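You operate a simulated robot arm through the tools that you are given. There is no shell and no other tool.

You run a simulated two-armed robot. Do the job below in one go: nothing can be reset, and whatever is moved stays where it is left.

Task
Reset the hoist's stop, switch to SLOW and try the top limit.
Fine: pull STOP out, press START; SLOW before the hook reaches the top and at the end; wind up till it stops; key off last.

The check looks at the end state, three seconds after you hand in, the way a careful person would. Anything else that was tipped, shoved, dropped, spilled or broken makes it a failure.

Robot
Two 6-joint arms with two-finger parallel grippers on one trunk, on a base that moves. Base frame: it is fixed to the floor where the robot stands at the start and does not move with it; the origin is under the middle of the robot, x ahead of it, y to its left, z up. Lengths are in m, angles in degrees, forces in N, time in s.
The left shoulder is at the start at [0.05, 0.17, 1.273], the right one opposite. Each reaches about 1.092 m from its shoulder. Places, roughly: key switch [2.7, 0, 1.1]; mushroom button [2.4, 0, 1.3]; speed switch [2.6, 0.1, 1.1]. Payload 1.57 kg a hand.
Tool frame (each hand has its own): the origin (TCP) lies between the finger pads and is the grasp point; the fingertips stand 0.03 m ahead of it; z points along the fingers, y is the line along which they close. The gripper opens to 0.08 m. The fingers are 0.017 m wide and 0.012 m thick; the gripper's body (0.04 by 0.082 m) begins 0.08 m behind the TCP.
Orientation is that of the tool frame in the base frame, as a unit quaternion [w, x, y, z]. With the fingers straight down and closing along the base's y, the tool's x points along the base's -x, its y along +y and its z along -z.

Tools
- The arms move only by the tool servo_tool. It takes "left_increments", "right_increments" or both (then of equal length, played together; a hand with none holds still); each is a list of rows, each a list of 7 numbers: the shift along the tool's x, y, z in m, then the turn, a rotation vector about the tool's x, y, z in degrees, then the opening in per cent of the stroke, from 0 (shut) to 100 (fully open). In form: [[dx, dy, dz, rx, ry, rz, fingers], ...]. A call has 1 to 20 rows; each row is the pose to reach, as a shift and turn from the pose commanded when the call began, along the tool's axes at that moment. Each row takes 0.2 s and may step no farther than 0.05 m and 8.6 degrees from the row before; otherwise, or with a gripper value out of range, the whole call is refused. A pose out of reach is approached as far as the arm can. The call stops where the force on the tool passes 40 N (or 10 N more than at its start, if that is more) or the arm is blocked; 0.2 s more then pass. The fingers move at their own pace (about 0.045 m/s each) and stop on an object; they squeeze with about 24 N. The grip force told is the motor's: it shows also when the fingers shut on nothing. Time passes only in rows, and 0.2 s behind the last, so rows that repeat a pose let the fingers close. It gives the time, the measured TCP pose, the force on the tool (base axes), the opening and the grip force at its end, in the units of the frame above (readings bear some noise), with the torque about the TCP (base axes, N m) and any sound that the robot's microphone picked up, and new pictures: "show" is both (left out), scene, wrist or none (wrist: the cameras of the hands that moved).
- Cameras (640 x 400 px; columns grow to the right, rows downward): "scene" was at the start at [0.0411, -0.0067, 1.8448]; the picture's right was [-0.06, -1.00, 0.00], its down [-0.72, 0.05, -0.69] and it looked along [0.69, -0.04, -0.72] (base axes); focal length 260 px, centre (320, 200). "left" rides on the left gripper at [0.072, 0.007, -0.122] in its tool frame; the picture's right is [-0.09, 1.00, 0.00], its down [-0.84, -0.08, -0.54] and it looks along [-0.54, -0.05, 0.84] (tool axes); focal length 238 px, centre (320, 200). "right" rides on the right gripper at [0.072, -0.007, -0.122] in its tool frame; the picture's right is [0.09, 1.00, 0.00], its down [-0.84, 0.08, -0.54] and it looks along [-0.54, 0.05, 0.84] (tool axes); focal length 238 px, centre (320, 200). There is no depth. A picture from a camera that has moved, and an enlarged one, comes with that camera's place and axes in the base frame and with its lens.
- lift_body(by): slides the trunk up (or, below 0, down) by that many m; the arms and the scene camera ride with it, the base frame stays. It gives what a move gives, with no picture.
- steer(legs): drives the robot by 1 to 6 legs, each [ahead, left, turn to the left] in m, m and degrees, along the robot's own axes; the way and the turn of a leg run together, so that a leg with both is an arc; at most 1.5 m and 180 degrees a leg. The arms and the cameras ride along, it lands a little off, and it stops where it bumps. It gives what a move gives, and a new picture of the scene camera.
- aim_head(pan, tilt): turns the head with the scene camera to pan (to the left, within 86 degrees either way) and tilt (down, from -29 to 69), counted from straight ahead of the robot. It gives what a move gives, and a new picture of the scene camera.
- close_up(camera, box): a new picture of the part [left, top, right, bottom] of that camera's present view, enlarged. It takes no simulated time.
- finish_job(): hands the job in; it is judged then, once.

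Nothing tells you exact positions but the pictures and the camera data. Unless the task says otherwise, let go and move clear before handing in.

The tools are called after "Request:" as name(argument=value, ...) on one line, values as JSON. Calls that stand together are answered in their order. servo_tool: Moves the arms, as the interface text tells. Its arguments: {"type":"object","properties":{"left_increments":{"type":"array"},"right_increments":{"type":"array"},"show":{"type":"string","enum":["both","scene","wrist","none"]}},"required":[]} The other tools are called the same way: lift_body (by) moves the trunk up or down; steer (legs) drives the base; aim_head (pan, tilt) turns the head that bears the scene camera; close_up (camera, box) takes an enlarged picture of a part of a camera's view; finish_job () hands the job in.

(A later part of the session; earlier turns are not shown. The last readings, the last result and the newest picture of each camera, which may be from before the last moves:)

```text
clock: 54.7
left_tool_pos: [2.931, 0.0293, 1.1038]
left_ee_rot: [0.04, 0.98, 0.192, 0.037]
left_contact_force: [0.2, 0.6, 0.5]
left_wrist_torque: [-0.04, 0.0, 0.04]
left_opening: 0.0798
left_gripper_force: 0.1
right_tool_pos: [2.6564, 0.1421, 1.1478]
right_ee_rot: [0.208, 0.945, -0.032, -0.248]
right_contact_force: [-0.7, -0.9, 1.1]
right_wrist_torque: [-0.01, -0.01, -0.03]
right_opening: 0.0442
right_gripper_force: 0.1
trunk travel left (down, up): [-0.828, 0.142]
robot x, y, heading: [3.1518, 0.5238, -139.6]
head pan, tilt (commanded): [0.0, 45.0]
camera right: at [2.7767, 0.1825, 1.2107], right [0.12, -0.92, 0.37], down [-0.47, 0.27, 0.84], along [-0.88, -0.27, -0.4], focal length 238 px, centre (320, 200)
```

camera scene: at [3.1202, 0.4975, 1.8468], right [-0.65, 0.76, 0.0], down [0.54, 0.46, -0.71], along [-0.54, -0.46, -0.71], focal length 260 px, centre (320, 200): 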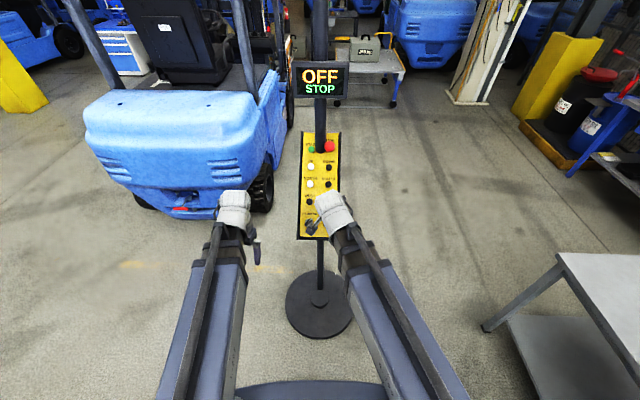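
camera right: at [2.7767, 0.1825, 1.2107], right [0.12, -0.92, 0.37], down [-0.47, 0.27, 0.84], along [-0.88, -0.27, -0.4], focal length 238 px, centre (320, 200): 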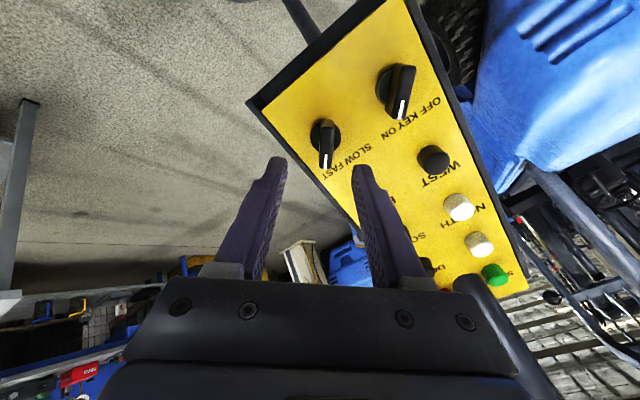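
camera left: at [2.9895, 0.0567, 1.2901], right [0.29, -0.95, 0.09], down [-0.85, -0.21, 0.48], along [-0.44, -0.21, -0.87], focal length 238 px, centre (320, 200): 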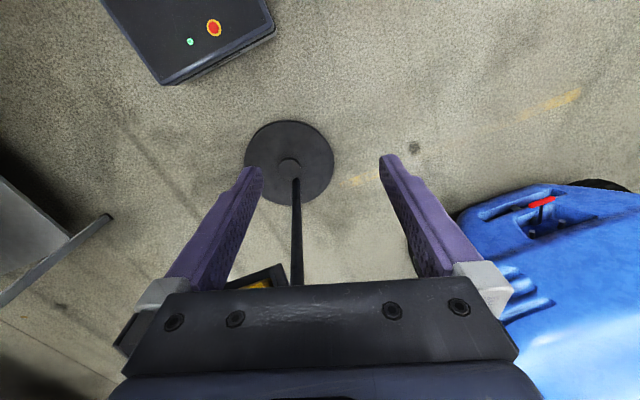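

Trunk lowering works as the vertical axis. The lever sits centred between the fingers; I'll step in toward the panel and down alternately.

Request:
servo_tool(right_increments=[[-0.0108, 0.0122, 0.0126, 0, 0, 0, 55]], show="none")

Request:
lift_body(by=-0.024)

Request:
servo_tool(right_increments=[[-0.0108, 0.0123, 0.0126, 0, 0, 0, 55]])

```text
clock: 55.1
left_tool_pos: [2.9304, 0.0276, 1.104]
left_ee_rot: [0.039, 0.98, 0.193, 0.04]
left_contact_force: [-0.7, 0.1, -0.1]
left_wrist_torque: [0.04, -0.01, 0.02]
left_opening: 0.0802
left_gripper_force: 0.1
right_tool_pos: [2.6399, 0.1268, 1.148]
right_ee_rot: [0.207, 0.946, -0.033, -0.248]
right_contact_force: [1.0, -0.4, -1.0]
right_wrist_torque: [0.01, 0.01, 0.01]
right_opening: 0.0441
right_gripper_force: 0.1
trunk travel left (down, up): [-0.828, 0.142]
robot x, y, heading: [3.1489, 0.5291, -139.3]
head pan, tilt (commanded): [0.0, 45.0]
```

```text
clock: 55.8
left_tool_pos: [2.9307, 0.029, 1.0805]
left_ee_rot: [0.04, 0.98, 0.192, 0.038]
left_contact_force: [0.7, -0.2, -0.2]
left_wrist_torque: [-0.03, -0.02, 0.01]
left_opening: 0.08
left_gripper_force: 0.2
right_tool_pos: [2.6412, 0.1266, 1.1244]
right_ee_rot: [0.208, 0.945, -0.033, -0.248]
right_contact_force: [0.2, -0.1, 0.6]
right_wrist_torque: [0.04, 0.04, -0.01]
right_opening: 0.0439
right_gripper_force: 0.0
trunk travel left (down, up): [-0.804, 0.166]
robot x, y, heading: [3.1509, 0.5257, -139.3]
head pan, tilt (commanded): [0.0, 45.0]
```

```text
clock: 56.2
left_tool_pos: [2.9301, 0.0282, 1.0809]
left_ee_rot: [0.04, 0.98, 0.192, 0.039]
left_contact_force: [0.5, -0.9, -0.7]
left_wrist_torque: [0.0, -0.02, 0.03]
left_opening: 0.0799
left_gripper_force: 0.2
right_tool_pos: [2.6267, 0.1128, 1.1251]
right_ee_rot: [0.207, 0.946, -0.033, -0.248]
right_contact_force: [-0.7, -1.0, 1.1]
right_wrist_torque: [0.01, 0.0, -0.02]
right_opening: 0.0439
right_gripper_force: 0.0
trunk travel left (down, up): [-0.804, 0.166]
robot x, y, heading: [3.1494, 0.5255, -139.3]
head pan, tilt (commanded): [0.0, 45.0]
camera scene: at [3.1196, 0.4969, 1.7628], right [-0.65, 0.76, 0.0], down [0.54, 0.46, -0.71], along [-0.54, -0.46, -0.71], focal length 260 px, centre (320, 200)
camera right: at [2.7465, 0.1535, 1.1864], right [0.12, -0.92, 0.37], down [-0.47, 0.27, 0.84], along [-0.88, -0.27, -0.4], focal length 238 px, centre (320, 200)
```

scene: 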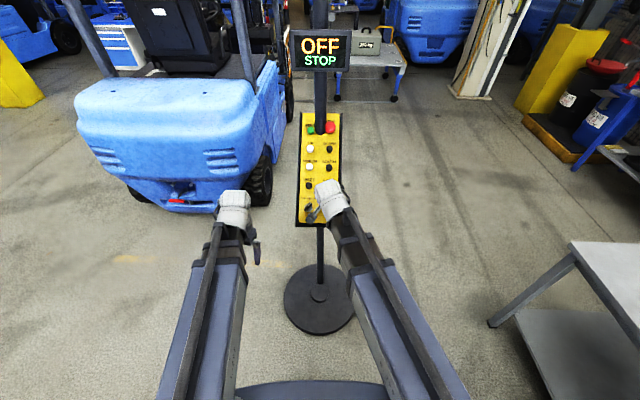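
right: 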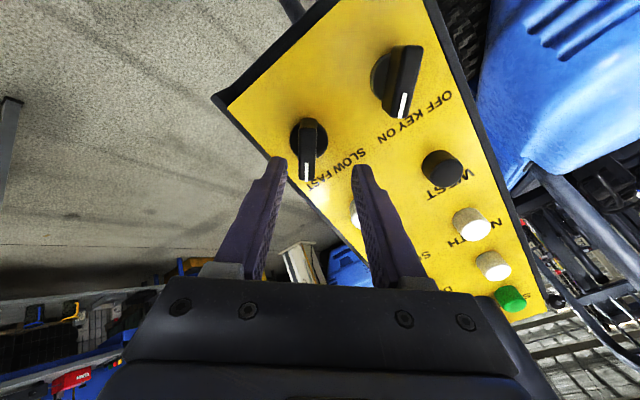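

The knob lies where predicted: about 1.6 cm further down the panel, which the last trunk step will cover. Lowering to straddle the lever.

Request:
lift_body(by=-0.025)

Request:
close_up(camera="right", box=[200, 60, 440, 210])

Request:
close_up(camera="scene", box=[272, 170, 368, 230])

```text
clock: 56.9
left_tool_pos: [2.9308, 0.0288, 1.0544]
left_ee_rot: [0.04, 0.98, 0.192, 0.037]
left_contact_force: [0.0, -0.9, 0.4]
left_wrist_torque: [0.01, 0.01, 0.01]
left_opening: 0.0799
left_gripper_force: 0.0
right_tool_pos: [2.6269, 0.1138, 1.1016]
right_ee_rot: [0.209, 0.945, -0.032, -0.249]
right_contact_force: [0.4, 0.0, -0.1]
right_wrist_torque: [-0.03, -0.01, 0.01]
right_opening: 0.0442
right_gripper_force: 0.1
trunk travel left (down, up): [-0.779, 0.191]
robot x, y, heading: [3.1534, 0.5288, -139.6]
head pan, tilt (commanded): [0.0, 45.0]
```

```text
2.67 times, centred on (320, 135) of right
camera zoom: at [2.747, 0.1543, 1.1617], right [0.12, -0.92, 0.37], down [-0.47, 0.27, 0.84], along [-0.88, -0.27, -0.4], focal length 636 px, centre (320, 373)
```

zoom: 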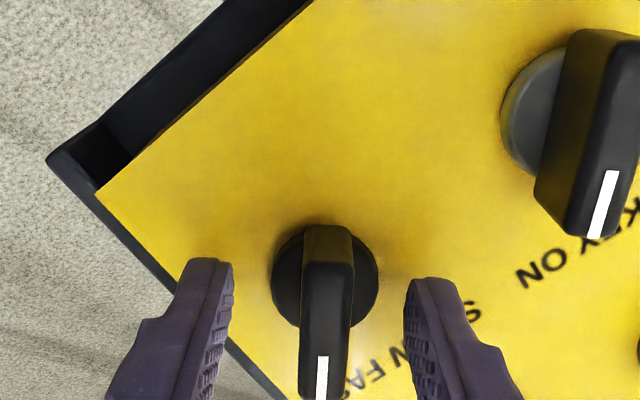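

```text
6.67 times, centred on (320, 200) of scene
camera zoom: at [3.1202, 0.4975, 1.7378], right [-0.65, 0.76, 0.0], down [0.54, 0.46, -0.71], along [-0.54, -0.46, -0.71], focal length 1732 px, centre (320, 200)
```

zoom: 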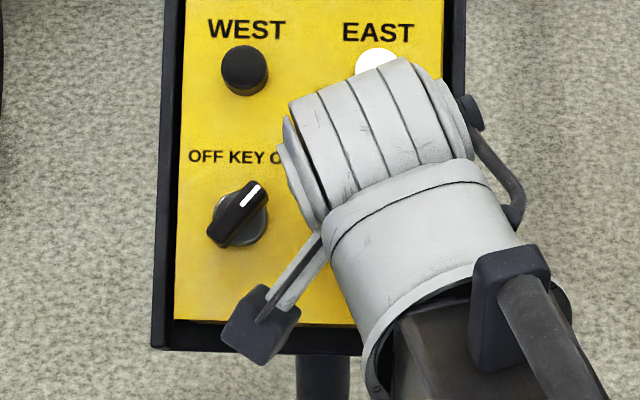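

The fingers straddle the SPEED lever and the tool axis lies on the knob's axis. Closing the grip on the lever.

Request:
servo_tool(right_increments=[[0, 0, 0, 0, 0, 0, 0], [0, 0, 0, 0, 0, 0, 0], [0, 0, 0, 0, 0, 0, 0], [0, 0, 0, 0, 0, 0, 0]], show="wrist")

```text
clock: 57.9
left_tool_pos: [2.931, 0.0281, 1.0538]
left_ee_rot: [0.039, 0.98, 0.192, 0.038]
left_contact_force: [0.0, -0.1, 0.4]
left_wrist_torque: [-0.02, 0.01, 0.01]
left_opening: 0.08
left_gripper_force: 0.1
right_tool_pos: [2.6271, 0.1119, 1.1002]
right_ee_rot: [0.21, 0.945, -0.032, -0.249]
right_contact_force: [-2.2, -7.2, 8.1]
right_wrist_torque: [-0.27, 0.17, 0.52]
right_opening: 0.0123
right_gripper_force: 24.0
trunk travel left (down, up): [-0.779, 0.191]
robot x, y, heading: [3.1489, 0.5245, -139.3]
head pan, tilt (commanded): [0.0, 45.0]
camera right: at [2.7471, 0.1534, 1.1618], right [0.12, -0.92, 0.37], down [-0.47, 0.27, 0.84], along [-0.88, -0.28, -0.4], focal length 238 px, centre (320, 200)
```

right: 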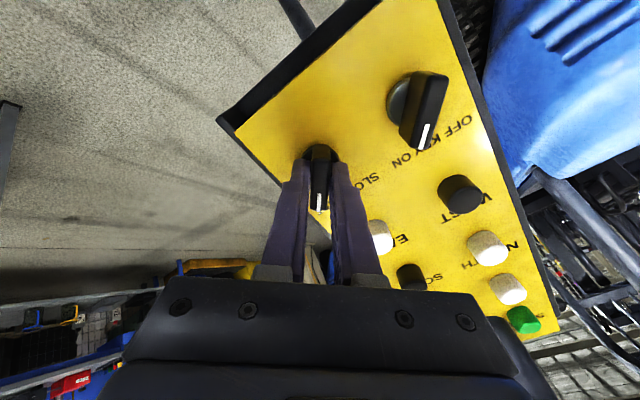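

Gripped the lever (12 mm wide). Now I'll turn the SPEED knob counter-clockwise toward SLOW in small steps.

Request:
servo_tool(right_increments=[[0, 0.001, 0, 0, 0, -7, 0], [0, 0.001, 0, 0, 0, -14, 0], [0, 0.001, 0, 0, 0, -21, 0], [0, 0.001, 0, 0, 0, -28, 0], [0, 0.001, 0, 0, 0, -35, 0], [0, 0.001, 0, 0, 0, -42, 0], [0, 0.001, 0, 0, 0, -49, 0], [0, 0.001, 0, 0, 0, -56, 0], [0, 0.001, 0, 0, 0, -63, 0], [0, 0.001, 0, 0, 0, -70, 0], [0, 0.001, 0, 0, 0, -77, 0], [0, 0.001, 0, 0, 0, -84, 0], [0, 0.001, 0, 0, 0, -84, 0]])

```text
clock: 60.7
left_tool_pos: [2.9297, 0.029, 1.0549]
left_ee_rot: [0.04, 0.98, 0.191, 0.039]
left_contact_force: [0.2, 0.5, -0.2]
left_wrist_torque: [-0.05, -0.03, 0.03]
left_opening: 0.0801
left_gripper_force: 0.1
right_tool_pos: [2.6256, 0.1151, 1.1005]
right_ee_rot: [-0.01, 0.724, 0.608, -0.325]
right_contact_force: [-11.4, 9.8, 8.4]
right_wrist_torque: [-0.21, -0.34, -0.33]
right_opening: 0.0119
right_gripper_force: 24.3
trunk travel left (down, up): [-0.779, 0.191]
robot x, y, heading: [3.1518, 0.5274, -139.5]
head pan, tilt (commanded): [0.0, 45.0]
camera scene: at [3.1188, 0.4995, 1.7379], right [-0.65, 0.76, 0.0], down [0.54, 0.46, -0.71], along [-0.54, -0.46, -0.71], focal length 260 px, centre (320, 200)
camera right: at [2.6808, 0.2267, 1.1673], right [0.87, -0.18, -0.45], down [0.29, -0.56, 0.78], along [-0.39, -0.81, -0.44], focal length 238 px, centre (320, 200)
```

scene: 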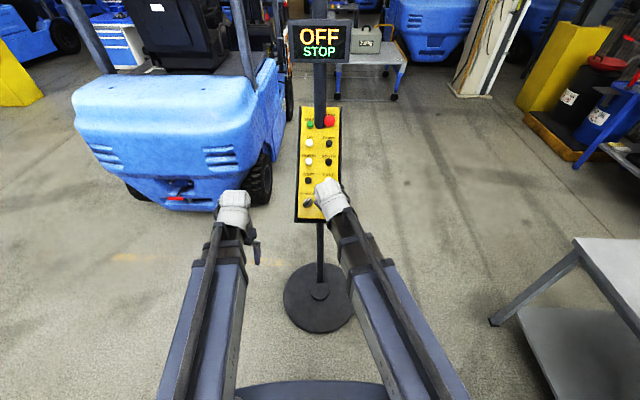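
right: 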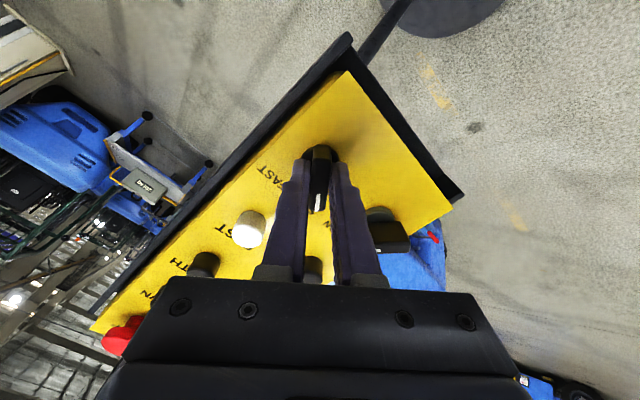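

The lever has turned about 84° to point toward SLOW. I'll relieve the side load and nudge a few degrees more to be sure it's seated, then release.

Request:
servo_tool(right_increments=[[0, -0.0015, 0, 0, 0, 0, 0], [0, -0.0015, 0, 0, 0, -4, 0], [0, -0.0015, 0, 0, 0, -6, 0]], show="wrist")

```text
clock: 61.5
left_tool_pos: [2.9302, 0.0289, 1.0556]
left_ee_rot: [0.041, 0.98, 0.192, 0.038]
left_contact_force: [-0.2, -0.1, 0.5]
left_wrist_torque: [0.0, 0.0, 0.04]
left_opening: 0.0801
left_gripper_force: 0.0
right_tool_pos: [2.625, 0.1147, 1.1006]
right_ee_rot: [-0.027, 0.691, 0.646, -0.323]
right_contact_force: [-3.4, 8.3, 2.8]
right_wrist_torque: [-0.46, -0.38, -0.27]
right_opening: 0.0138
right_gripper_force: 24.1
trunk travel left (down, up): [-0.779, 0.191]
robot x, y, heading: [3.1501, 0.5268, -139.4]
head pan, tilt (commanded): [0.0, 45.0]
camera right: at [2.674, 0.2276, 1.1708], right [0.87, -0.08, -0.49], down [0.37, -0.57, 0.74], along [-0.34, -0.82, -0.46], focal length 238 px, centre (320, 200)
```

right: 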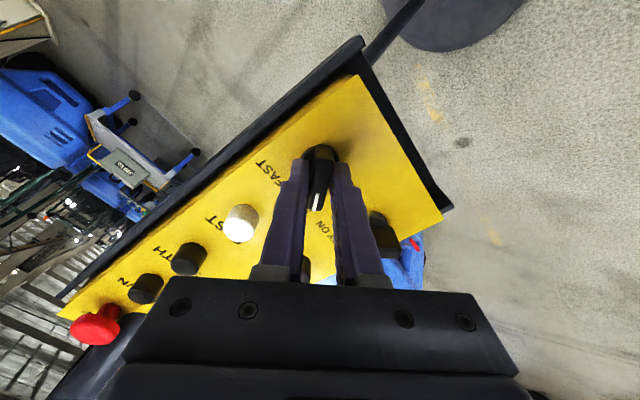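

The grip cocked against the end stop, so the knob is at its SLOW stop. Releasing and backing off to check it.

Request:
servo_tool(right_increments=[[0, 0, 0, 0, 0, 4, 20], [0, 0, 0, 0, 0, 4, 60], [0, 0, 0, 0, 0, 4, 60], [0, 0, 0, 0, 0, 4, 60]], show="none")

Request:
lift_body(by=0.02)

```text
clock: 62.5
left_tool_pos: [2.9308, 0.0289, 1.0554]
left_ee_rot: [0.039, 0.98, 0.191, 0.038]
left_contact_force: [-0.9, -0.2, 0.0]
left_wrist_torque: [-0.01, 0.01, 0.01]
left_opening: 0.0799
left_gripper_force: 0.1
right_tool_pos: [2.6256, 0.1138, 1.0998]
right_ee_rot: [-0.017, 0.714, 0.62, -0.324]
right_contact_force: [1.2, 0.3, 0.0]
right_wrist_torque: [0.01, 0.01, -0.01]
right_opening: 0.0479
right_gripper_force: 0.0
trunk travel left (down, up): [-0.779, 0.191]
robot x, y, heading: [3.1517, 0.5244, -139.2]
head pan, tilt (commanded): [0.0, 45.0]
```

```text
clock: 63.1
left_tool_pos: [2.93, 0.0283, 1.0755]
left_ee_rot: [0.039, 0.98, 0.192, 0.039]
left_contact_force: [-0.2, -0.3, 0.6]
left_wrist_torque: [0.0, 0.01, -0.03]
left_opening: 0.0799
left_gripper_force: 0.0
right_tool_pos: [2.6261, 0.1138, 1.1199]
right_ee_rot: [-0.017, 0.714, 0.621, -0.324]
right_contact_force: [0.0, 0.7, -0.1]
right_wrist_torque: [0.0, -0.03, 0.01]
right_opening: 0.048
right_gripper_force: 0.1
trunk travel left (down, up): [-0.799, 0.171]
robot x, y, heading: [3.1495, 0.5255, -139.4]
head pan, tilt (commanded): [0.0, 45.0]
```

SPEED should now be at SLOW. I'll raise the trunk to bring the right hand up to STOP height and take a look at the knob and display.

Request:
lift_body(by=0.17)

Request:
close_up(camera="right", box=[160, 0, 480, 200])

Request:
close_up(camera="scene", box=[272, 80, 368, 140])

```text
clock: 65.1
left_tool_pos: [2.9297, 0.0276, 1.2443]
left_ee_rot: [0.04, 0.98, 0.192, 0.038]
left_contact_force: [-0.6, -0.8, -0.3]
left_wrist_torque: [-0.01, 0.02, 0.01]
left_opening: 0.0799
left_gripper_force: 0.1
right_tool_pos: [2.6246, 0.1148, 1.2895]
right_ee_rot: [-0.018, 0.713, 0.622, -0.323]
right_contact_force: [-0.5, -0.2, 0.7]
right_wrist_torque: [0.02, 0.0, 0.02]
right_opening: 0.0477
right_gripper_force: 0.0
trunk travel left (down, up): [-0.969, 0.001]
robot x, y, heading: [3.1491, 0.5265, -139.3]
head pan, tilt (commanded): [0.0, 45.0]
```

```text
2.00 times, centred on (320, 100) of right
camera zoom: at [2.678, 0.2263, 1.3582], right [0.87, -0.15, -0.47], down [0.31, -0.56, 0.76], along [-0.37, -0.81, -0.45], focal length 477 px, centre (320, 400)
```

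zoom: 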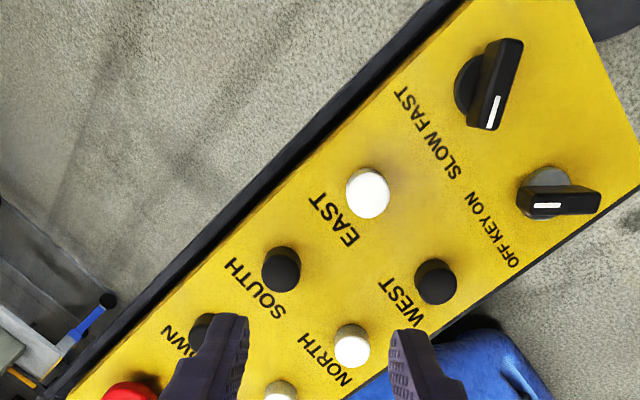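

```text
6.67 times, centred on (320, 110) of scene
camera zoom: at [3.12, 0.4973, 1.9278], right [-0.65, 0.76, 0.0], down [0.54, 0.46, -0.71], along [-0.54, -0.46, -0.71], focal length 1732 px, centre (320, 800)
```

zoom: 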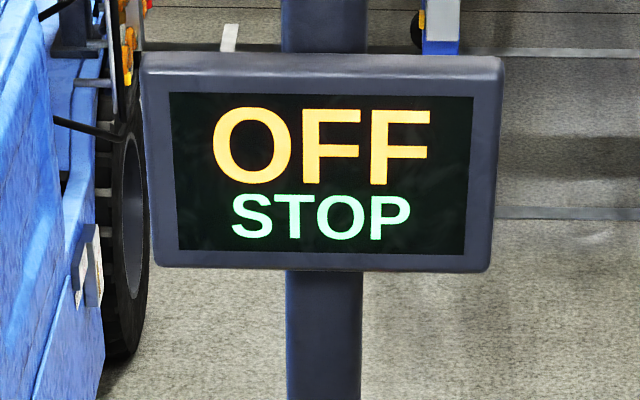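

SPEED now points to SLOW, key still ON. Now I'll re-orient the right hand and bring it to a standoff in front of the red STOP mushroom.

Request:
servo_tool(right_increments=[[-0.012, -0.0117, 0.0103, 0.764, -0.449, -3.87, 60], [-0.024, -0.0234, 0.0205, 1.53, -0.898, -7.74, 60], [-0.0361, -0.0351, 0.0308, 2.29, -1.346, -11.61, 60], [-0.0481, -0.0468, 0.041, 3.055, -1.795, -15.48, 60], [-0.0601, -0.0585, 0.0513, 3.82, -2.244, -19.35, 60], [-0.0722, -0.0702, 0.0616, 4.58, -2.69, -23.22, 60], [-0.0842, -0.0819, 0.0718, 5.35, -3.14, -27.09, 60], [-0.0962, -0.0936, 0.0821, 6.11, -3.59, -30.96, 60], [-0.0962, -0.0936, 0.0821, 6.11, -3.59, -30.96, 60]])

```text
clock: 67.1
left_tool_pos: [2.9308, 0.0279, 1.2445]
left_ee_rot: [0.039, 0.98, 0.192, 0.038]
left_contact_force: [-0.2, -0.3, 0.6]
left_wrist_torque: [-0.02, -0.01, -0.06]
left_opening: 0.0801
left_gripper_force: 0.0
right_tool_pos: [2.5037, 0.0172, 1.3074]
right_ee_rot: [-0.121, 0.51, 0.77, -0.363]
right_contact_force: [0.4, -0.5, 0.0]
right_wrist_torque: [0.01, 0.01, -0.01]
right_opening: 0.0482
right_gripper_force: 0.2
trunk travel left (down, up): [-0.969, 0.001]
robot x, y, heading: [3.1469, 0.5255, -139.4]
head pan, tilt (commanded): [0.0, 45.0]
camera scene: at [3.1204, 0.4975, 1.9278], right [-0.65, 0.76, 0.0], down [0.54, 0.46, -0.71], along [-0.54, -0.46, -0.71], focal length 260 px, centre (320, 200)
camera right: at [2.5324, 0.1326, 1.3868], right [0.65, 0.3, -0.7], down [0.73, -0.48, 0.48], along [-0.19, -0.83, -0.53], focal length 238 px, centre (320, 200)
```

scene: 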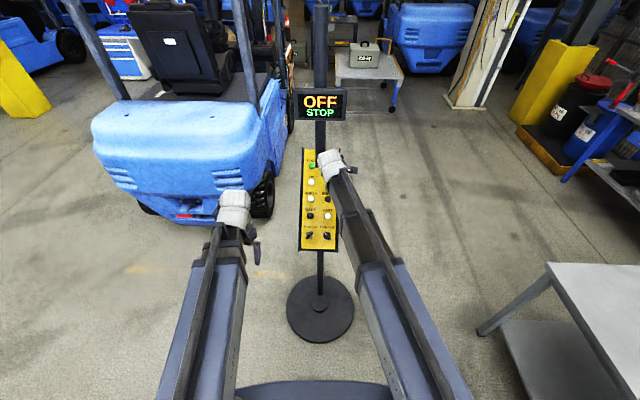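
right: 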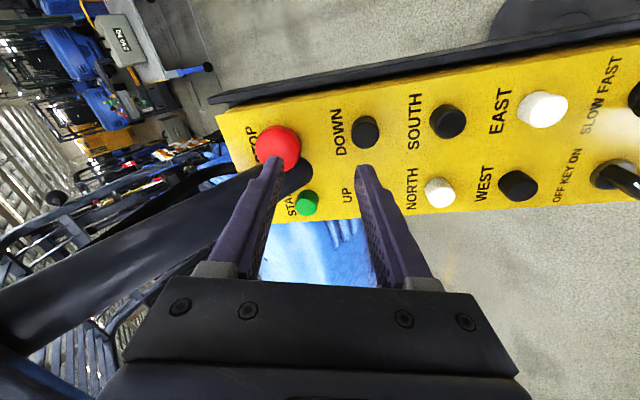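

The mushroom, START and pole are visible in the wrist view. I'll take a close-up to refine the mushroom's place relative to the fingers.

Request:
close_up(camera="right", box=[200, 100, 400, 225])

Request:
close_up(camera="left", box=[0, 0, 640, 400])

Request:
close_up(camera="scene", box=[280, 130, 376, 190])

```text
3.20 times, centred on (300, 162) of right
camera zoom: at [2.5324, 0.1326, 1.3868], right [0.65, 0.3, -0.7], down [0.73, -0.48, 0.48], along [-0.19, -0.83, -0.53], focal length 763 px, centre (384, 320)
```

zoom: 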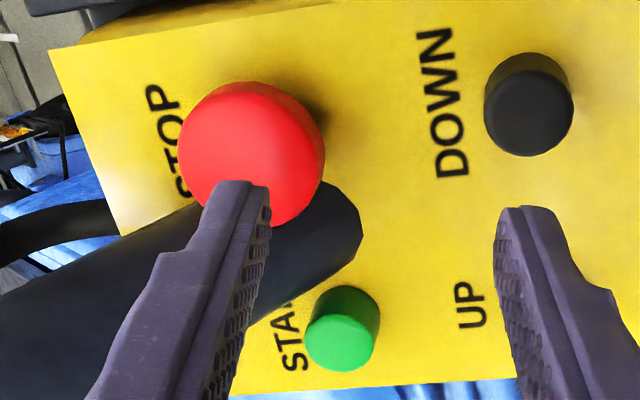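

```text
1.00 times, centred on (320, 200) of left (not enlarged: the box is as wide or as high as the picture)
camera zoom: at [2.9899, 0.0564, 1.3709], right [0.29, -0.95, 0.09], down [-0.85, -0.21, 0.48], along [-0.44, -0.21, -0.87], focal length 238 px, centre (320, 200)
```

zoom: 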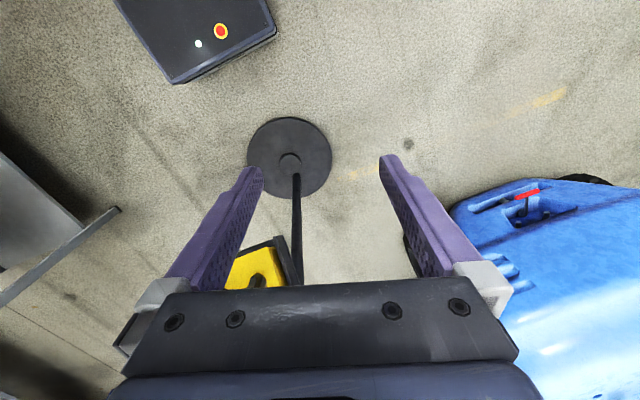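

```text
6.67 times, centred on (328, 160) of scene
camera zoom: at [3.1204, 0.4975, 1.9278], right [-0.65, 0.76, 0.0], down [0.54, 0.46, -0.71], along [-0.54, -0.46, -0.71], focal length 1732 px, centre (267, 467)
```

zoom: 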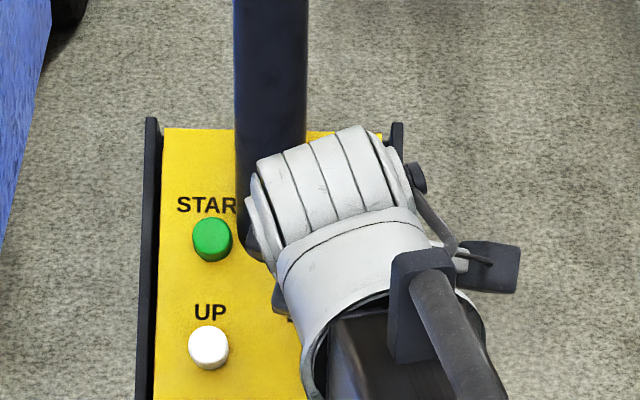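

The mushroom head is about 4 cm across. I'll move to about 2 cm above its face along the panel normal, with fingers open wider.

Request:
servo_tool(right_increments=[[-0.0025, -0.0116, 0.0119, 0, 0, 0, 85], [-0.005, -0.0233, 0.0238, 0, 0, 0, 85], [-0.0075, -0.035, 0.0357, 0, 0, 0, 85], [-0.0099, -0.0466, 0.0476, 0, 0, 0, 85], [-0.0099, -0.0466, 0.0476, 0, 0, 0, 85]], show="wrist")

Request:
close_up(camera="right", box=[220, 100, 420, 225])

```text
clock: 68.3
left_tool_pos: [2.93, 0.0285, 1.2458]
left_ee_rot: [0.039, 0.98, 0.192, 0.038]
left_contact_force: [0.2, -0.9, 0.8]
left_wrist_torque: [0.02, 0.0, 0.0]
left_opening: 0.0798
left_gripper_force: 0.1
right_tool_pos: [2.4456, -0.0207, 1.3081]
right_ee_rot: [-0.122, 0.509, 0.771, -0.362]
right_contact_force: [0.1, -0.5, -0.3]
right_wrist_torque: [-0.01, 0.03, 0.03]
right_opening: 0.068
right_gripper_force: 0.2
trunk travel left (down, up): [-0.969, 0.001]
robot x, y, heading: [3.1484, 0.5257, -139.3]
head pan, tilt (commanded): [0.0, 45.0]
camera right: at [2.4758, 0.0944, 1.3867], right [0.65, 0.3, -0.7], down [0.73, -0.48, 0.48], along [-0.19, -0.83, -0.53], focal length 238 px, centre (320, 200)
```

right: 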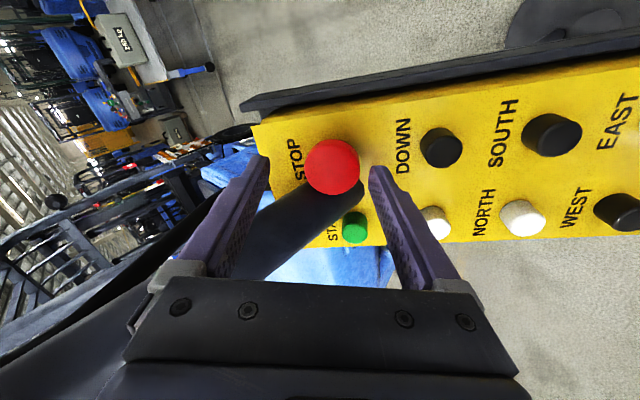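

```text
3.20 times, centred on (320, 162) of right
camera zoom: at [2.4758, 0.0944, 1.3867], right [0.65, 0.3, -0.7], down [0.73, -0.48, 0.48], along [-0.19, -0.83, -0.53], focal length 763 px, centre (320, 320)
```

zoom: 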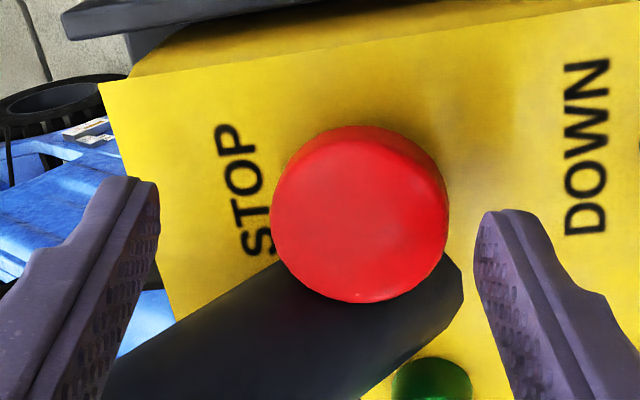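

The mushroom face is about 1.5 cm beyond the fingertips, slightly toward the lower finger. I'll step down and in to surround it.

Request:
lift_body(by=-0.013)

Request:
servo_tool(right_increments=[[-0.0085, -0.0103, 0.0122, 0, 0, 0, 85]], show="none")

Request:
close_up(camera="right", box=[220, 100, 420, 225])

```text
clock: 68.9
left_tool_pos: [2.9321, 0.0291, 1.2322]
left_ee_rot: [0.04, 0.98, 0.192, 0.038]
left_contact_force: [0.2, -0.4, 0.0]
left_wrist_torque: [0.0, 0.0, 0.0]
left_opening: 0.0802
left_gripper_force: 0.1
right_tool_pos: [2.4454, -0.0207, 1.2954]
right_ee_rot: [-0.121, 0.51, 0.771, -0.363]
right_contact_force: [-0.7, -0.1, -0.4]
right_wrist_torque: [-0.01, 0.0, 0.0]
right_opening: 0.068
right_gripper_force: 0.1
trunk travel left (down, up): [-0.956, 0.014]
robot x, y, heading: [3.1475, 0.526, -139.6]
head pan, tilt (commanded): [0.0, 45.0]
```

```text
clock: 69.3
left_tool_pos: [2.9289, 0.0272, 1.232]
left_ee_rot: [0.04, 0.98, 0.191, 0.039]
left_contact_force: [-1.5, 0.1, 0.1]
left_wrist_torque: [0.01, -0.02, -0.02]
left_opening: 0.0799
left_gripper_force: 0.0
right_tool_pos: [2.4343, -0.037, 1.294]
right_ee_rot: [-0.121, 0.51, 0.771, -0.361]
right_contact_force: [-0.1, -0.7, 0.6]
right_wrist_torque: [0.01, 0.02, 0.04]
right_opening: 0.0677
right_gripper_force: 0.0
trunk travel left (down, up): [-0.956, 0.014]
robot x, y, heading: [3.1515, 0.5268, -139.5]
head pan, tilt (commanded): [0.0, 45.0]
```

```text
3.20 times, centred on (320, 162) of right
camera zoom: at [2.4647, 0.0773, 1.373], right [0.65, 0.3, -0.7], down [0.73, -0.48, 0.48], along [-0.19, -0.83, -0.53], focal length 763 px, centre (320, 320)
```

zoom: 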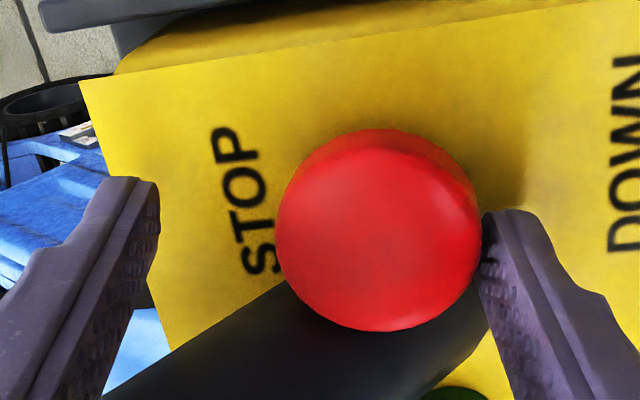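

The head is now nearly between the fingertips. One more small step down to get the pads around its rim.

Request:
lift_body(by=-0.0145)

Request:
close_up(camera="right", box=[220, 100, 420, 225])

```text
clock: 69.9
left_tool_pos: [2.9311, 0.0286, 1.2169]
left_ee_rot: [0.04, 0.98, 0.192, 0.038]
left_contact_force: [-1.0, 0.5, 0.2]
left_wrist_torque: [-0.03, 0.0, 0.03]
left_opening: 0.0801
left_gripper_force: 0.1
right_tool_pos: [2.4365, -0.0364, 1.2804]
right_ee_rot: [-0.122, 0.51, 0.771, -0.362]
right_contact_force: [-0.7, -0.3, 0.3]
right_wrist_torque: [-0.01, 0.0, -0.01]
right_opening: 0.0681
right_gripper_force: 0.1
trunk travel left (down, up): [-0.941, 0.029]
robot x, y, heading: [3.1485, 0.5236, -139.4]
head pan, tilt (commanded): [0.0, 45.0]
```

```text
3.20 times, centred on (320, 162) of right
camera zoom: at [2.4654, 0.0784, 1.359], right [0.65, 0.3, -0.7], down [0.73, -0.48, 0.48], along [-0.19, -0.83, -0.53], focal length 763 px, centre (320, 320)
```

zoom: 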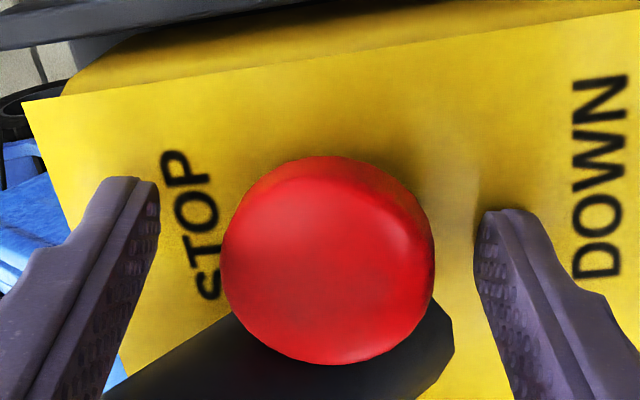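

The mushroom is centred between the fingers. Closing on its rim.

Request:
servo_tool(right_increments=[[0, 0, 0, 0, 0, 0, 30], [0, 0, 0, 0, 0, 0, 0], [0, 0, 0, 0, 0, 0, 0], [0, 0, 0, 0, 0, 0, 0], [0, 0, 0, 0, 0, 0, 0]], show="none")

Request:
close_up(camera="right", box=[220, 100, 420, 225])

```text
clock: 71.1
left_tool_pos: [2.9319, 0.0292, 1.2168]
left_ee_rot: [0.039, 0.98, 0.192, 0.038]
left_contact_force: [0.8, 0.2, 0.2]
left_wrist_torque: [0.0, -0.02, -0.01]
left_opening: 0.0801
left_gripper_force: 0.1
right_tool_pos: [2.438, -0.0361, 1.28]
right_ee_rot: [-0.12, 0.511, 0.771, -0.36]
right_contact_force: [15.3, 8.6, 0.9]
right_wrist_torque: [-0.05, -0.21, 0.28]
right_opening: 0.0405
right_gripper_force: 24.3
trunk travel left (down, up): [-0.941, 0.029]
robot x, y, heading: [3.1503, 0.5255, -139.4]
head pan, tilt (commanded): [0.0, 45.0]
```

```text
3.20 times, centred on (320, 162) of right
camera zoom: at [2.4669, 0.0787, 1.3588], right [0.66, 0.3, -0.69], down [0.73, -0.48, 0.49], along [-0.19, -0.82, -0.53], focal length 763 px, centre (320, 320)
```

zoom: 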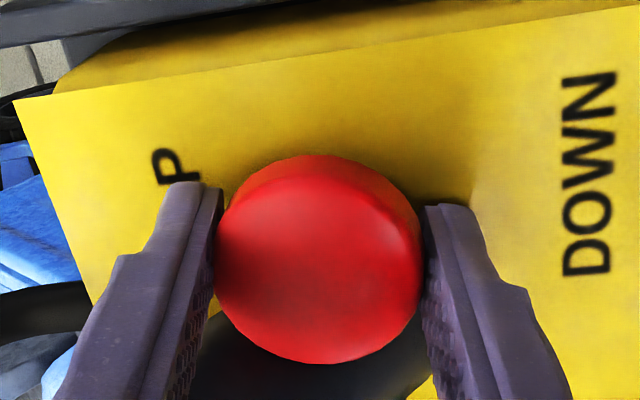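

STOP is gripped (40 mm). Now I'll pull it out along the panel normal by alternating small lifts and backward steps.

Request:
lift_body(by=0.003)

Request:
servo_tool(right_increments=[[0.0005, 0.0017, -0.0018, 0, 0, 0, 0]], show="none")

Request:
lift_body(by=0.003)

Request:
servo_tool(right_increments=[[0.0005, 0.0017, -0.0018, 0, 0, 0, 0]], show="wrist")

```text
clock: 71.6
left_tool_pos: [2.9313, 0.0284, 1.2208]
left_ee_rot: [0.039, 0.98, 0.191, 0.039]
left_contact_force: [0.5, -0.6, -0.5]
left_wrist_torque: [-0.01, 0.0, -0.01]
left_opening: 0.0801
left_gripper_force: 0.0
right_tool_pos: [2.4399, -0.0338, 1.2819]
right_ee_rot: [-0.12, 0.511, 0.772, -0.358]
right_contact_force: [25.7, 15.5, 0.1]
right_wrist_torque: [0.18, -0.4, 0.34]
right_opening: 0.0405
right_gripper_force: 23.1
trunk travel left (down, up): [-0.944, 0.026]
robot x, y, heading: [3.1504, 0.5274, -139.3]
head pan, tilt (commanded): [0.0, 45.0]
```

```text
clock: 72.0
left_tool_pos: [2.9307, 0.0288, 1.2215]
left_ee_rot: [0.04, 0.98, 0.192, 0.037]
left_contact_force: [-0.6, 0.1, -0.6]
left_wrist_torque: [0.03, -0.01, -0.03]
left_opening: 0.08
left_gripper_force: 0.0
right_tool_pos: [2.4393, -0.0342, 1.2825]
right_ee_rot: [-0.121, 0.511, 0.772, -0.359]
right_contact_force: [20.0, 10.3, 0.2]
right_wrist_torque: [0.4, -0.38, 0.05]
right_opening: 0.0405
right_gripper_force: 24.4
trunk travel left (down, up): [-0.944, 0.026]
robot x, y, heading: [3.1482, 0.5268, -139.3]
head pan, tilt (commanded): [0.0, 45.0]
```

```text
clock: 72.5
left_tool_pos: [2.932, 0.0299, 1.2243]
left_ee_rot: [0.04, 0.98, 0.191, 0.038]
left_contact_force: [0.6, -0.2, 0.7]
left_wrist_torque: [0.01, 0.02, -0.01]
left_opening: 0.0799
left_gripper_force: 0.0
right_tool_pos: [2.4431, -0.034, 1.2856]
right_ee_rot: [-0.122, 0.511, 0.772, -0.358]
right_contact_force: [27.8, 16.7, 0.0]
right_wrist_torque: [0.28, -0.43, 0.19]
right_opening: 0.0406
right_gripper_force: 24.2
trunk travel left (down, up): [-0.947, 0.023]
robot x, y, heading: [3.1528, 0.529, -139.9]
head pan, tilt (commanded): [0.0, 45.0]
```

```text
clock: 72.9
left_tool_pos: [2.9318, 0.0282, 1.2231]
left_ee_rot: [0.04, 0.98, 0.192, 0.038]
left_contact_force: [-0.8, 1.1, 0.8]
left_wrist_torque: [-0.05, -0.02, 0.0]
left_opening: 0.08
left_gripper_force: 0.1
right_tool_pos: [2.4419, -0.0331, 1.2863]
right_ee_rot: [-0.122, 0.511, 0.771, -0.36]
right_contact_force: [18.9, 9.5, 0.1]
right_wrist_torque: [0.61, -0.36, -0.14]
right_opening: 0.0405
right_gripper_force: 23.9
trunk travel left (down, up): [-0.947, 0.023]
robot x, y, heading: [3.1504, 0.5232, -139.5]
head pan, tilt (commanded): [0.0, 45.0]
camera right: at [2.4715, 0.0818, 1.3658], right [0.66, 0.3, -0.69], down [0.73, -0.48, 0.48], along [-0.19, -0.82, -0.53], focal length 238 px, centre (320, 200)
```

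right: 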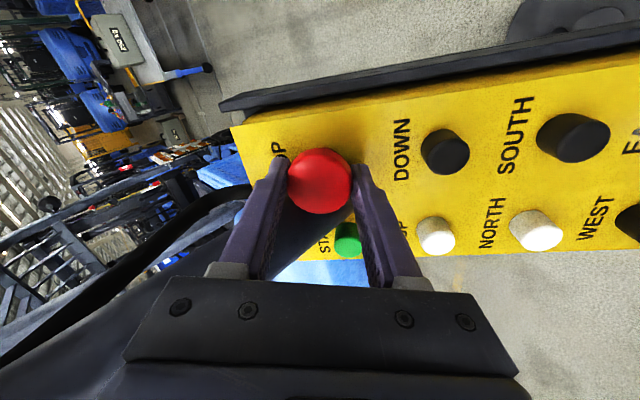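

The hand has moved about 8 mm straight along the normal. I'll check the display.

Request:
close_up(camera="scene", box=[272, 70, 368, 130])

Request:
close_up(camera="right", box=[220, 100, 420, 225])

```text
6.67 times, centred on (320, 100) of scene
camera zoom: at [3.122, 0.4977, 1.9065], right [-0.65, 0.76, 0.0], down [0.54, 0.46, -0.71], along [-0.54, -0.46, -0.71], focal length 1732 px, centre (320, 867)
```

zoom: 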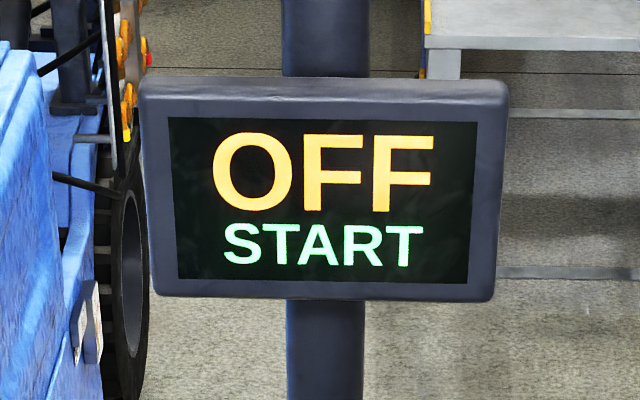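

```text
3.20 times, centred on (320, 162) of right
camera zoom: at [2.4715, 0.0818, 1.3658], right [0.66, 0.3, -0.69], down [0.73, -0.48, 0.48], along [-0.19, -0.82, -0.53], focal length 763 px, centre (320, 320)
```

zoom: 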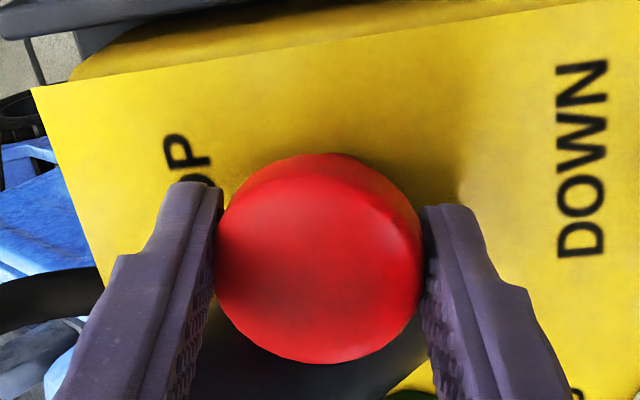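

The display now reads "OFF / START": STOP is out. I'll open the fingers gently and back away without touching it.

Request:
servo_tool(right_increments=[[0, 0, 0, 0, 0, 0, 60], [0, 0, 0, 0, 0, 0, 95], [0, 0, 0, 0, 0, 0, 95], [0, 0, 0, 0, 0, 0, 95]], show="none")

Request:
lift_body(by=0.01)

Request:
servo_tool(right_increments=[[0.0019, 0.0073, -0.0082, 0, 0, 0, 95]], show="none")

Request:
lift_body(by=0.011)

Request:
close_up(camera="right", box=[220, 100, 420, 225])

```text
clock: 73.9
left_tool_pos: [2.9307, 0.029, 1.2243]
left_ee_rot: [0.039, 0.98, 0.192, 0.038]
left_contact_force: [-0.7, 0.2, 0.5]
left_wrist_torque: [-0.01, 0.0, 0.03]
left_opening: 0.0802
left_gripper_force: 0.0
right_tool_pos: [2.4416, -0.0335, 1.2861]
right_ee_rot: [-0.121, 0.51, 0.771, -0.362]
right_contact_force: [-0.4, -0.7, 0.6]
right_wrist_torque: [-0.01, 0.0, -0.03]
right_opening: 0.076
right_gripper_force: 0.1
trunk travel left (down, up): [-0.947, 0.023]
robot x, y, heading: [3.1523, 0.5272, -139.5]
head pan, tilt (commanded): [0.0, 45.0]
```

```text
clock: 74.5
left_tool_pos: [2.9315, 0.0284, 1.2336]
left_ee_rot: [0.04, 0.98, 0.192, 0.038]
left_contact_force: [0.6, 0.4, 0.8]
left_wrist_torque: [-0.01, 0.02, -0.01]
left_opening: 0.0799
left_gripper_force: 0.0
right_tool_pos: [2.4405, -0.0343, 1.2956]
right_ee_rot: [-0.122, 0.51, 0.771, -0.362]
right_contact_force: [-0.1, -0.2, 0.4]
right_wrist_torque: [-0.02, 0.0, 0.0]
right_opening: 0.076
right_gripper_force: 0.1
trunk travel left (down, up): [-0.957, 0.013]
robot x, y, heading: [3.1513, 0.5287, -139.5]
head pan, tilt (commanded): [0.0, 45.0]
```

```text
clock: 74.9
left_tool_pos: [2.9312, 0.0284, 1.2336]
left_ee_rot: [0.04, 0.98, 0.192, 0.038]
left_contact_force: [1.1, 0.1, 0.2]
left_wrist_torque: [0.01, 0.0, -0.02]
left_opening: 0.0799
left_gripper_force: 0.1
right_tool_pos: [2.4502, -0.026, 1.2957]
right_ee_rot: [-0.121, 0.51, 0.771, -0.363]
right_contact_force: [-0.3, -0.6, 0.1]
right_wrist_torque: [-0.01, 0.03, -0.02]
right_opening: 0.0759
right_gripper_force: 0.1
trunk travel left (down, up): [-0.957, 0.013]
robot x, y, heading: [3.1491, 0.5244, -139.4]
head pan, tilt (commanded): [0.0, 45.0]
```

```text
clock: 75.5
left_tool_pos: [2.9313, 0.0285, 1.2444]
left_ee_rot: [0.04, 0.98, 0.192, 0.039]
left_contact_force: [0.0, -0.5, 1.6]
left_wrist_torque: [-0.01, 0.0, -0.02]
left_opening: 0.0801
left_gripper_force: 0.1
right_tool_pos: [2.452, -0.028, 1.3087]
right_ee_rot: [-0.121, 0.51, 0.771, -0.362]
right_contact_force: [0.0, 0.1, 0.9]
right_wrist_torque: [0.0, 0.0, -0.02]
right_opening: 0.0761
right_gripper_force: 0.0
trunk travel left (down, up): [-0.968, 0.002]
robot x, y, heading: [3.1464, 0.5258, -139.5]
head pan, tilt (commanded): [0.0, 45.0]
```

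```text
3.20 times, centred on (320, 162) of right
camera zoom: at [2.4792, 0.0875, 1.386], right [0.65, 0.3, -0.7], down [0.73, -0.48, 0.48], along [-0.19, -0.83, -0.53], focal length 763 px, centre (320, 320)
```

zoom: 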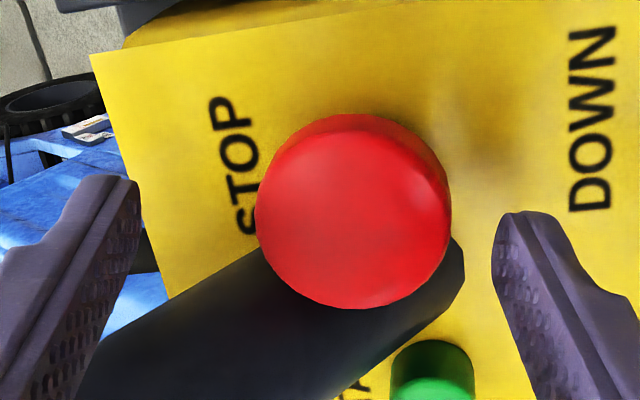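

STOP stays out and my fingers are clear of it. I'll back off, close the fingers and move across in front of the pole toward START.

Request:
servo_tool(right_increments=[[0.0037, 0.0137, -0.0142, 0, 0, 0, 95], [0.0074, 0.0273, -0.0283, 0, 0, 0, 95], [0.0111, 0.041, -0.0425, 0, 0, 0, 60], [-0.0119, 0.0472, -0.0425, 0, 0, 0, 20], [-0.035, 0.0534, -0.0425, 0, 0, 0, 0], [-0.058, 0.0596, -0.0425, 0, 0, 0, 0], [-0.058, 0.0596, -0.0425, 0, 0, 0, 0], [-0.058, 0.0596, -0.0425, 0, 0, 0, 0]])

Request:
close_up(camera="right", box=[200, 80, 440, 230])

```text
clock: 77.3
left_tool_pos: [2.9315, 0.0294, 1.2442]
left_ee_rot: [0.039, 0.98, 0.191, 0.037]
left_contact_force: [-0.4, 0.8, -0.1]
left_wrist_torque: [0.02, 0.01, -0.02]
left_opening: 0.0799
left_gripper_force: 0.1
right_tool_pos: [2.5416, -0.0461, 1.3078]
right_ee_rot: [-0.121, 0.51, 0.771, -0.362]
right_contact_force: [1.0, 0.0, -0.6]
right_wrist_torque: [0.03, -0.02, -0.02]
right_opening: 0.0002
right_gripper_force: 21.6
trunk travel left (down, up): [-0.968, 0.002]
robot x, y, heading: [3.151, 0.5247, -139.8]
head pan, tilt (commanded): [0.0, 45.0]
camera scene: at [3.1204, 0.4973, 1.9273], right [-0.65, 0.76, 0.0], down [0.54, 0.46, -0.71], along [-0.54, -0.46, -0.71], focal length 260 px, centre (320, 200)
camera right: at [2.5713, 0.0695, 1.3862], right [0.65, 0.3, -0.7], down [0.73, -0.48, 0.48], along [-0.19, -0.83, -0.53], focal length 238 px, centre (320, 200)
```

scene: 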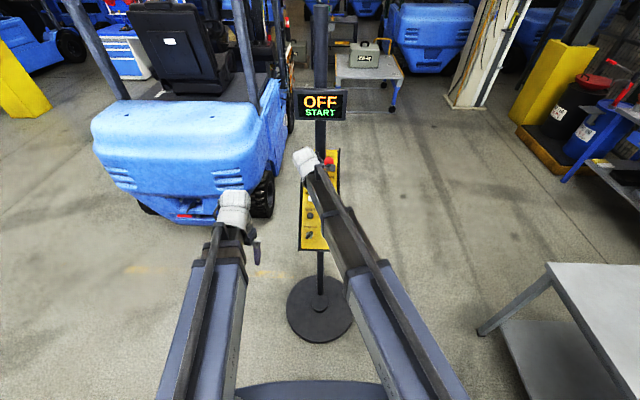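
right: 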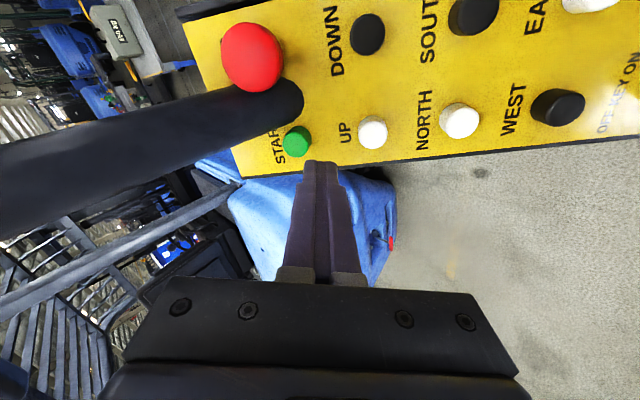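

```text
2.67 times, centred on (320, 155) of right
camera zoom: at [2.5713, 0.0695, 1.3862], right [0.65, 0.3, -0.7], down [0.73, -0.48, 0.48], along [-0.19, -0.83, -0.53], focal length 636 px, centre (320, 320)
```

zoom: 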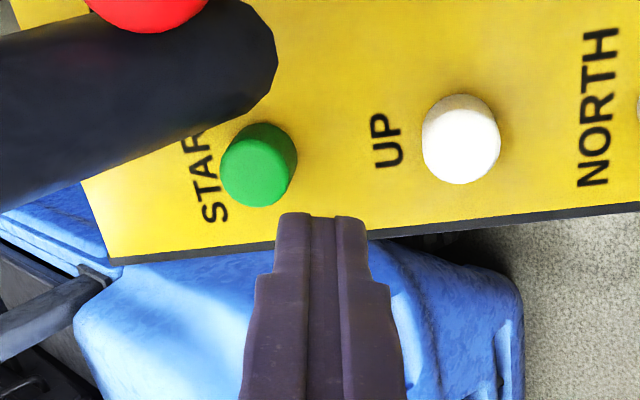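

START is ahead of and up-panel from the closed fingertips; I estimate it at (2.472, -0.103, 1.254). I'll lower a little and move to about 1.5 cm above the button.

Request:
lift_body(by=-0.021)

Request:
servo_tool(right_increments=[[-0.0074, -0.0198, 0.021, 0, 0, 0, 0], [-0.0147, -0.0396, 0.042, 0, 0, 0, 0], [-0.0147, -0.0396, 0.042, 0, 0, 0, 0]], show="none")

Request:
close_up(camera="right", box=[200, 80, 440, 230])

Request:
close_up(camera="scene", box=[272, 120, 368, 180])

```text
clock: 78.0
left_tool_pos: [2.93, 0.0281, 1.2237]
left_ee_rot: [0.04, 0.98, 0.192, 0.038]
left_contact_force: [0.8, -0.3, 0.8]
left_wrist_torque: [-0.02, -0.02, 0.01]
left_opening: 0.0801
left_gripper_force: 0.1
right_tool_pos: [2.5416, -0.0448, 1.2864]
right_ee_rot: [-0.121, 0.51, 0.771, -0.363]
right_contact_force: [0.0, 1.1, 0.0]
right_wrist_torque: [0.01, -0.04, 0.01]
right_opening: 0.0
right_gripper_force: 21.3
trunk travel left (down, up): [-0.947, 0.023]
robot x, y, heading: [3.1491, 0.5248, -139.3]
head pan, tilt (commanded): [0.0, 45.0]
```

```text
clock: 78.8
left_tool_pos: [2.931, 0.0287, 1.224]
left_ee_rot: [0.039, 0.98, 0.192, 0.038]
left_contact_force: [-0.5, -0.6, 0.2]
left_wrist_torque: [0.03, 0.0, 0.0]
left_opening: 0.0802
left_gripper_force: 0.1
right_tool_pos: [2.499, -0.0843, 1.2867]
right_ee_rot: [-0.12, 0.511, 0.77, -0.363]
right_contact_force: [0.3, -0.1, 0.3]
right_wrist_torque: [0.01, -0.01, 0.0]
right_opening: 0.0
right_gripper_force: 21.1
trunk travel left (down, up): [-0.947, 0.023]
robot x, y, heading: [3.15, 0.5279, -139.2]
head pan, tilt (commanded): [0.0, 45.0]
```

```text
2.67 times, centred on (320, 155) of right
camera zoom: at [2.5277, 0.0308, 1.3652], right [0.65, 0.3, -0.7], down [0.73, -0.48, 0.48], along [-0.19, -0.83, -0.53], focal length 636 px, centre (320, 320)
```

zoom: 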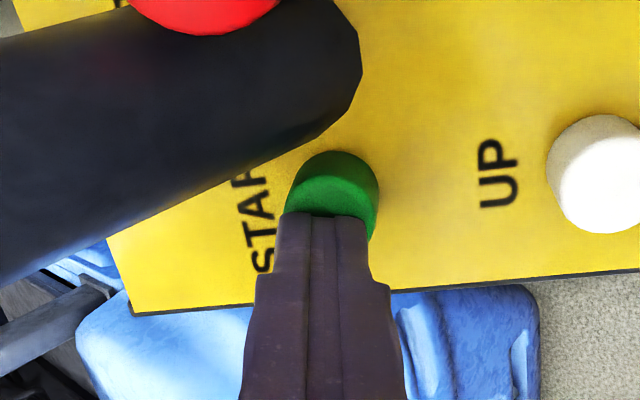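

```text
6.67 times, centred on (320, 150) of scene
camera zoom: at [3.1204, 0.4977, 1.9063], right [-0.65, 0.76, 0.0], down [0.54, 0.46, -0.71], along [-0.54, -0.46, -0.71], focal length 1732 px, centre (320, 533)
```

zoom: 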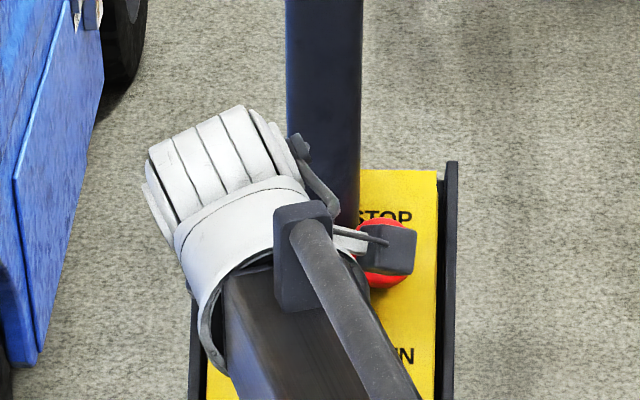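

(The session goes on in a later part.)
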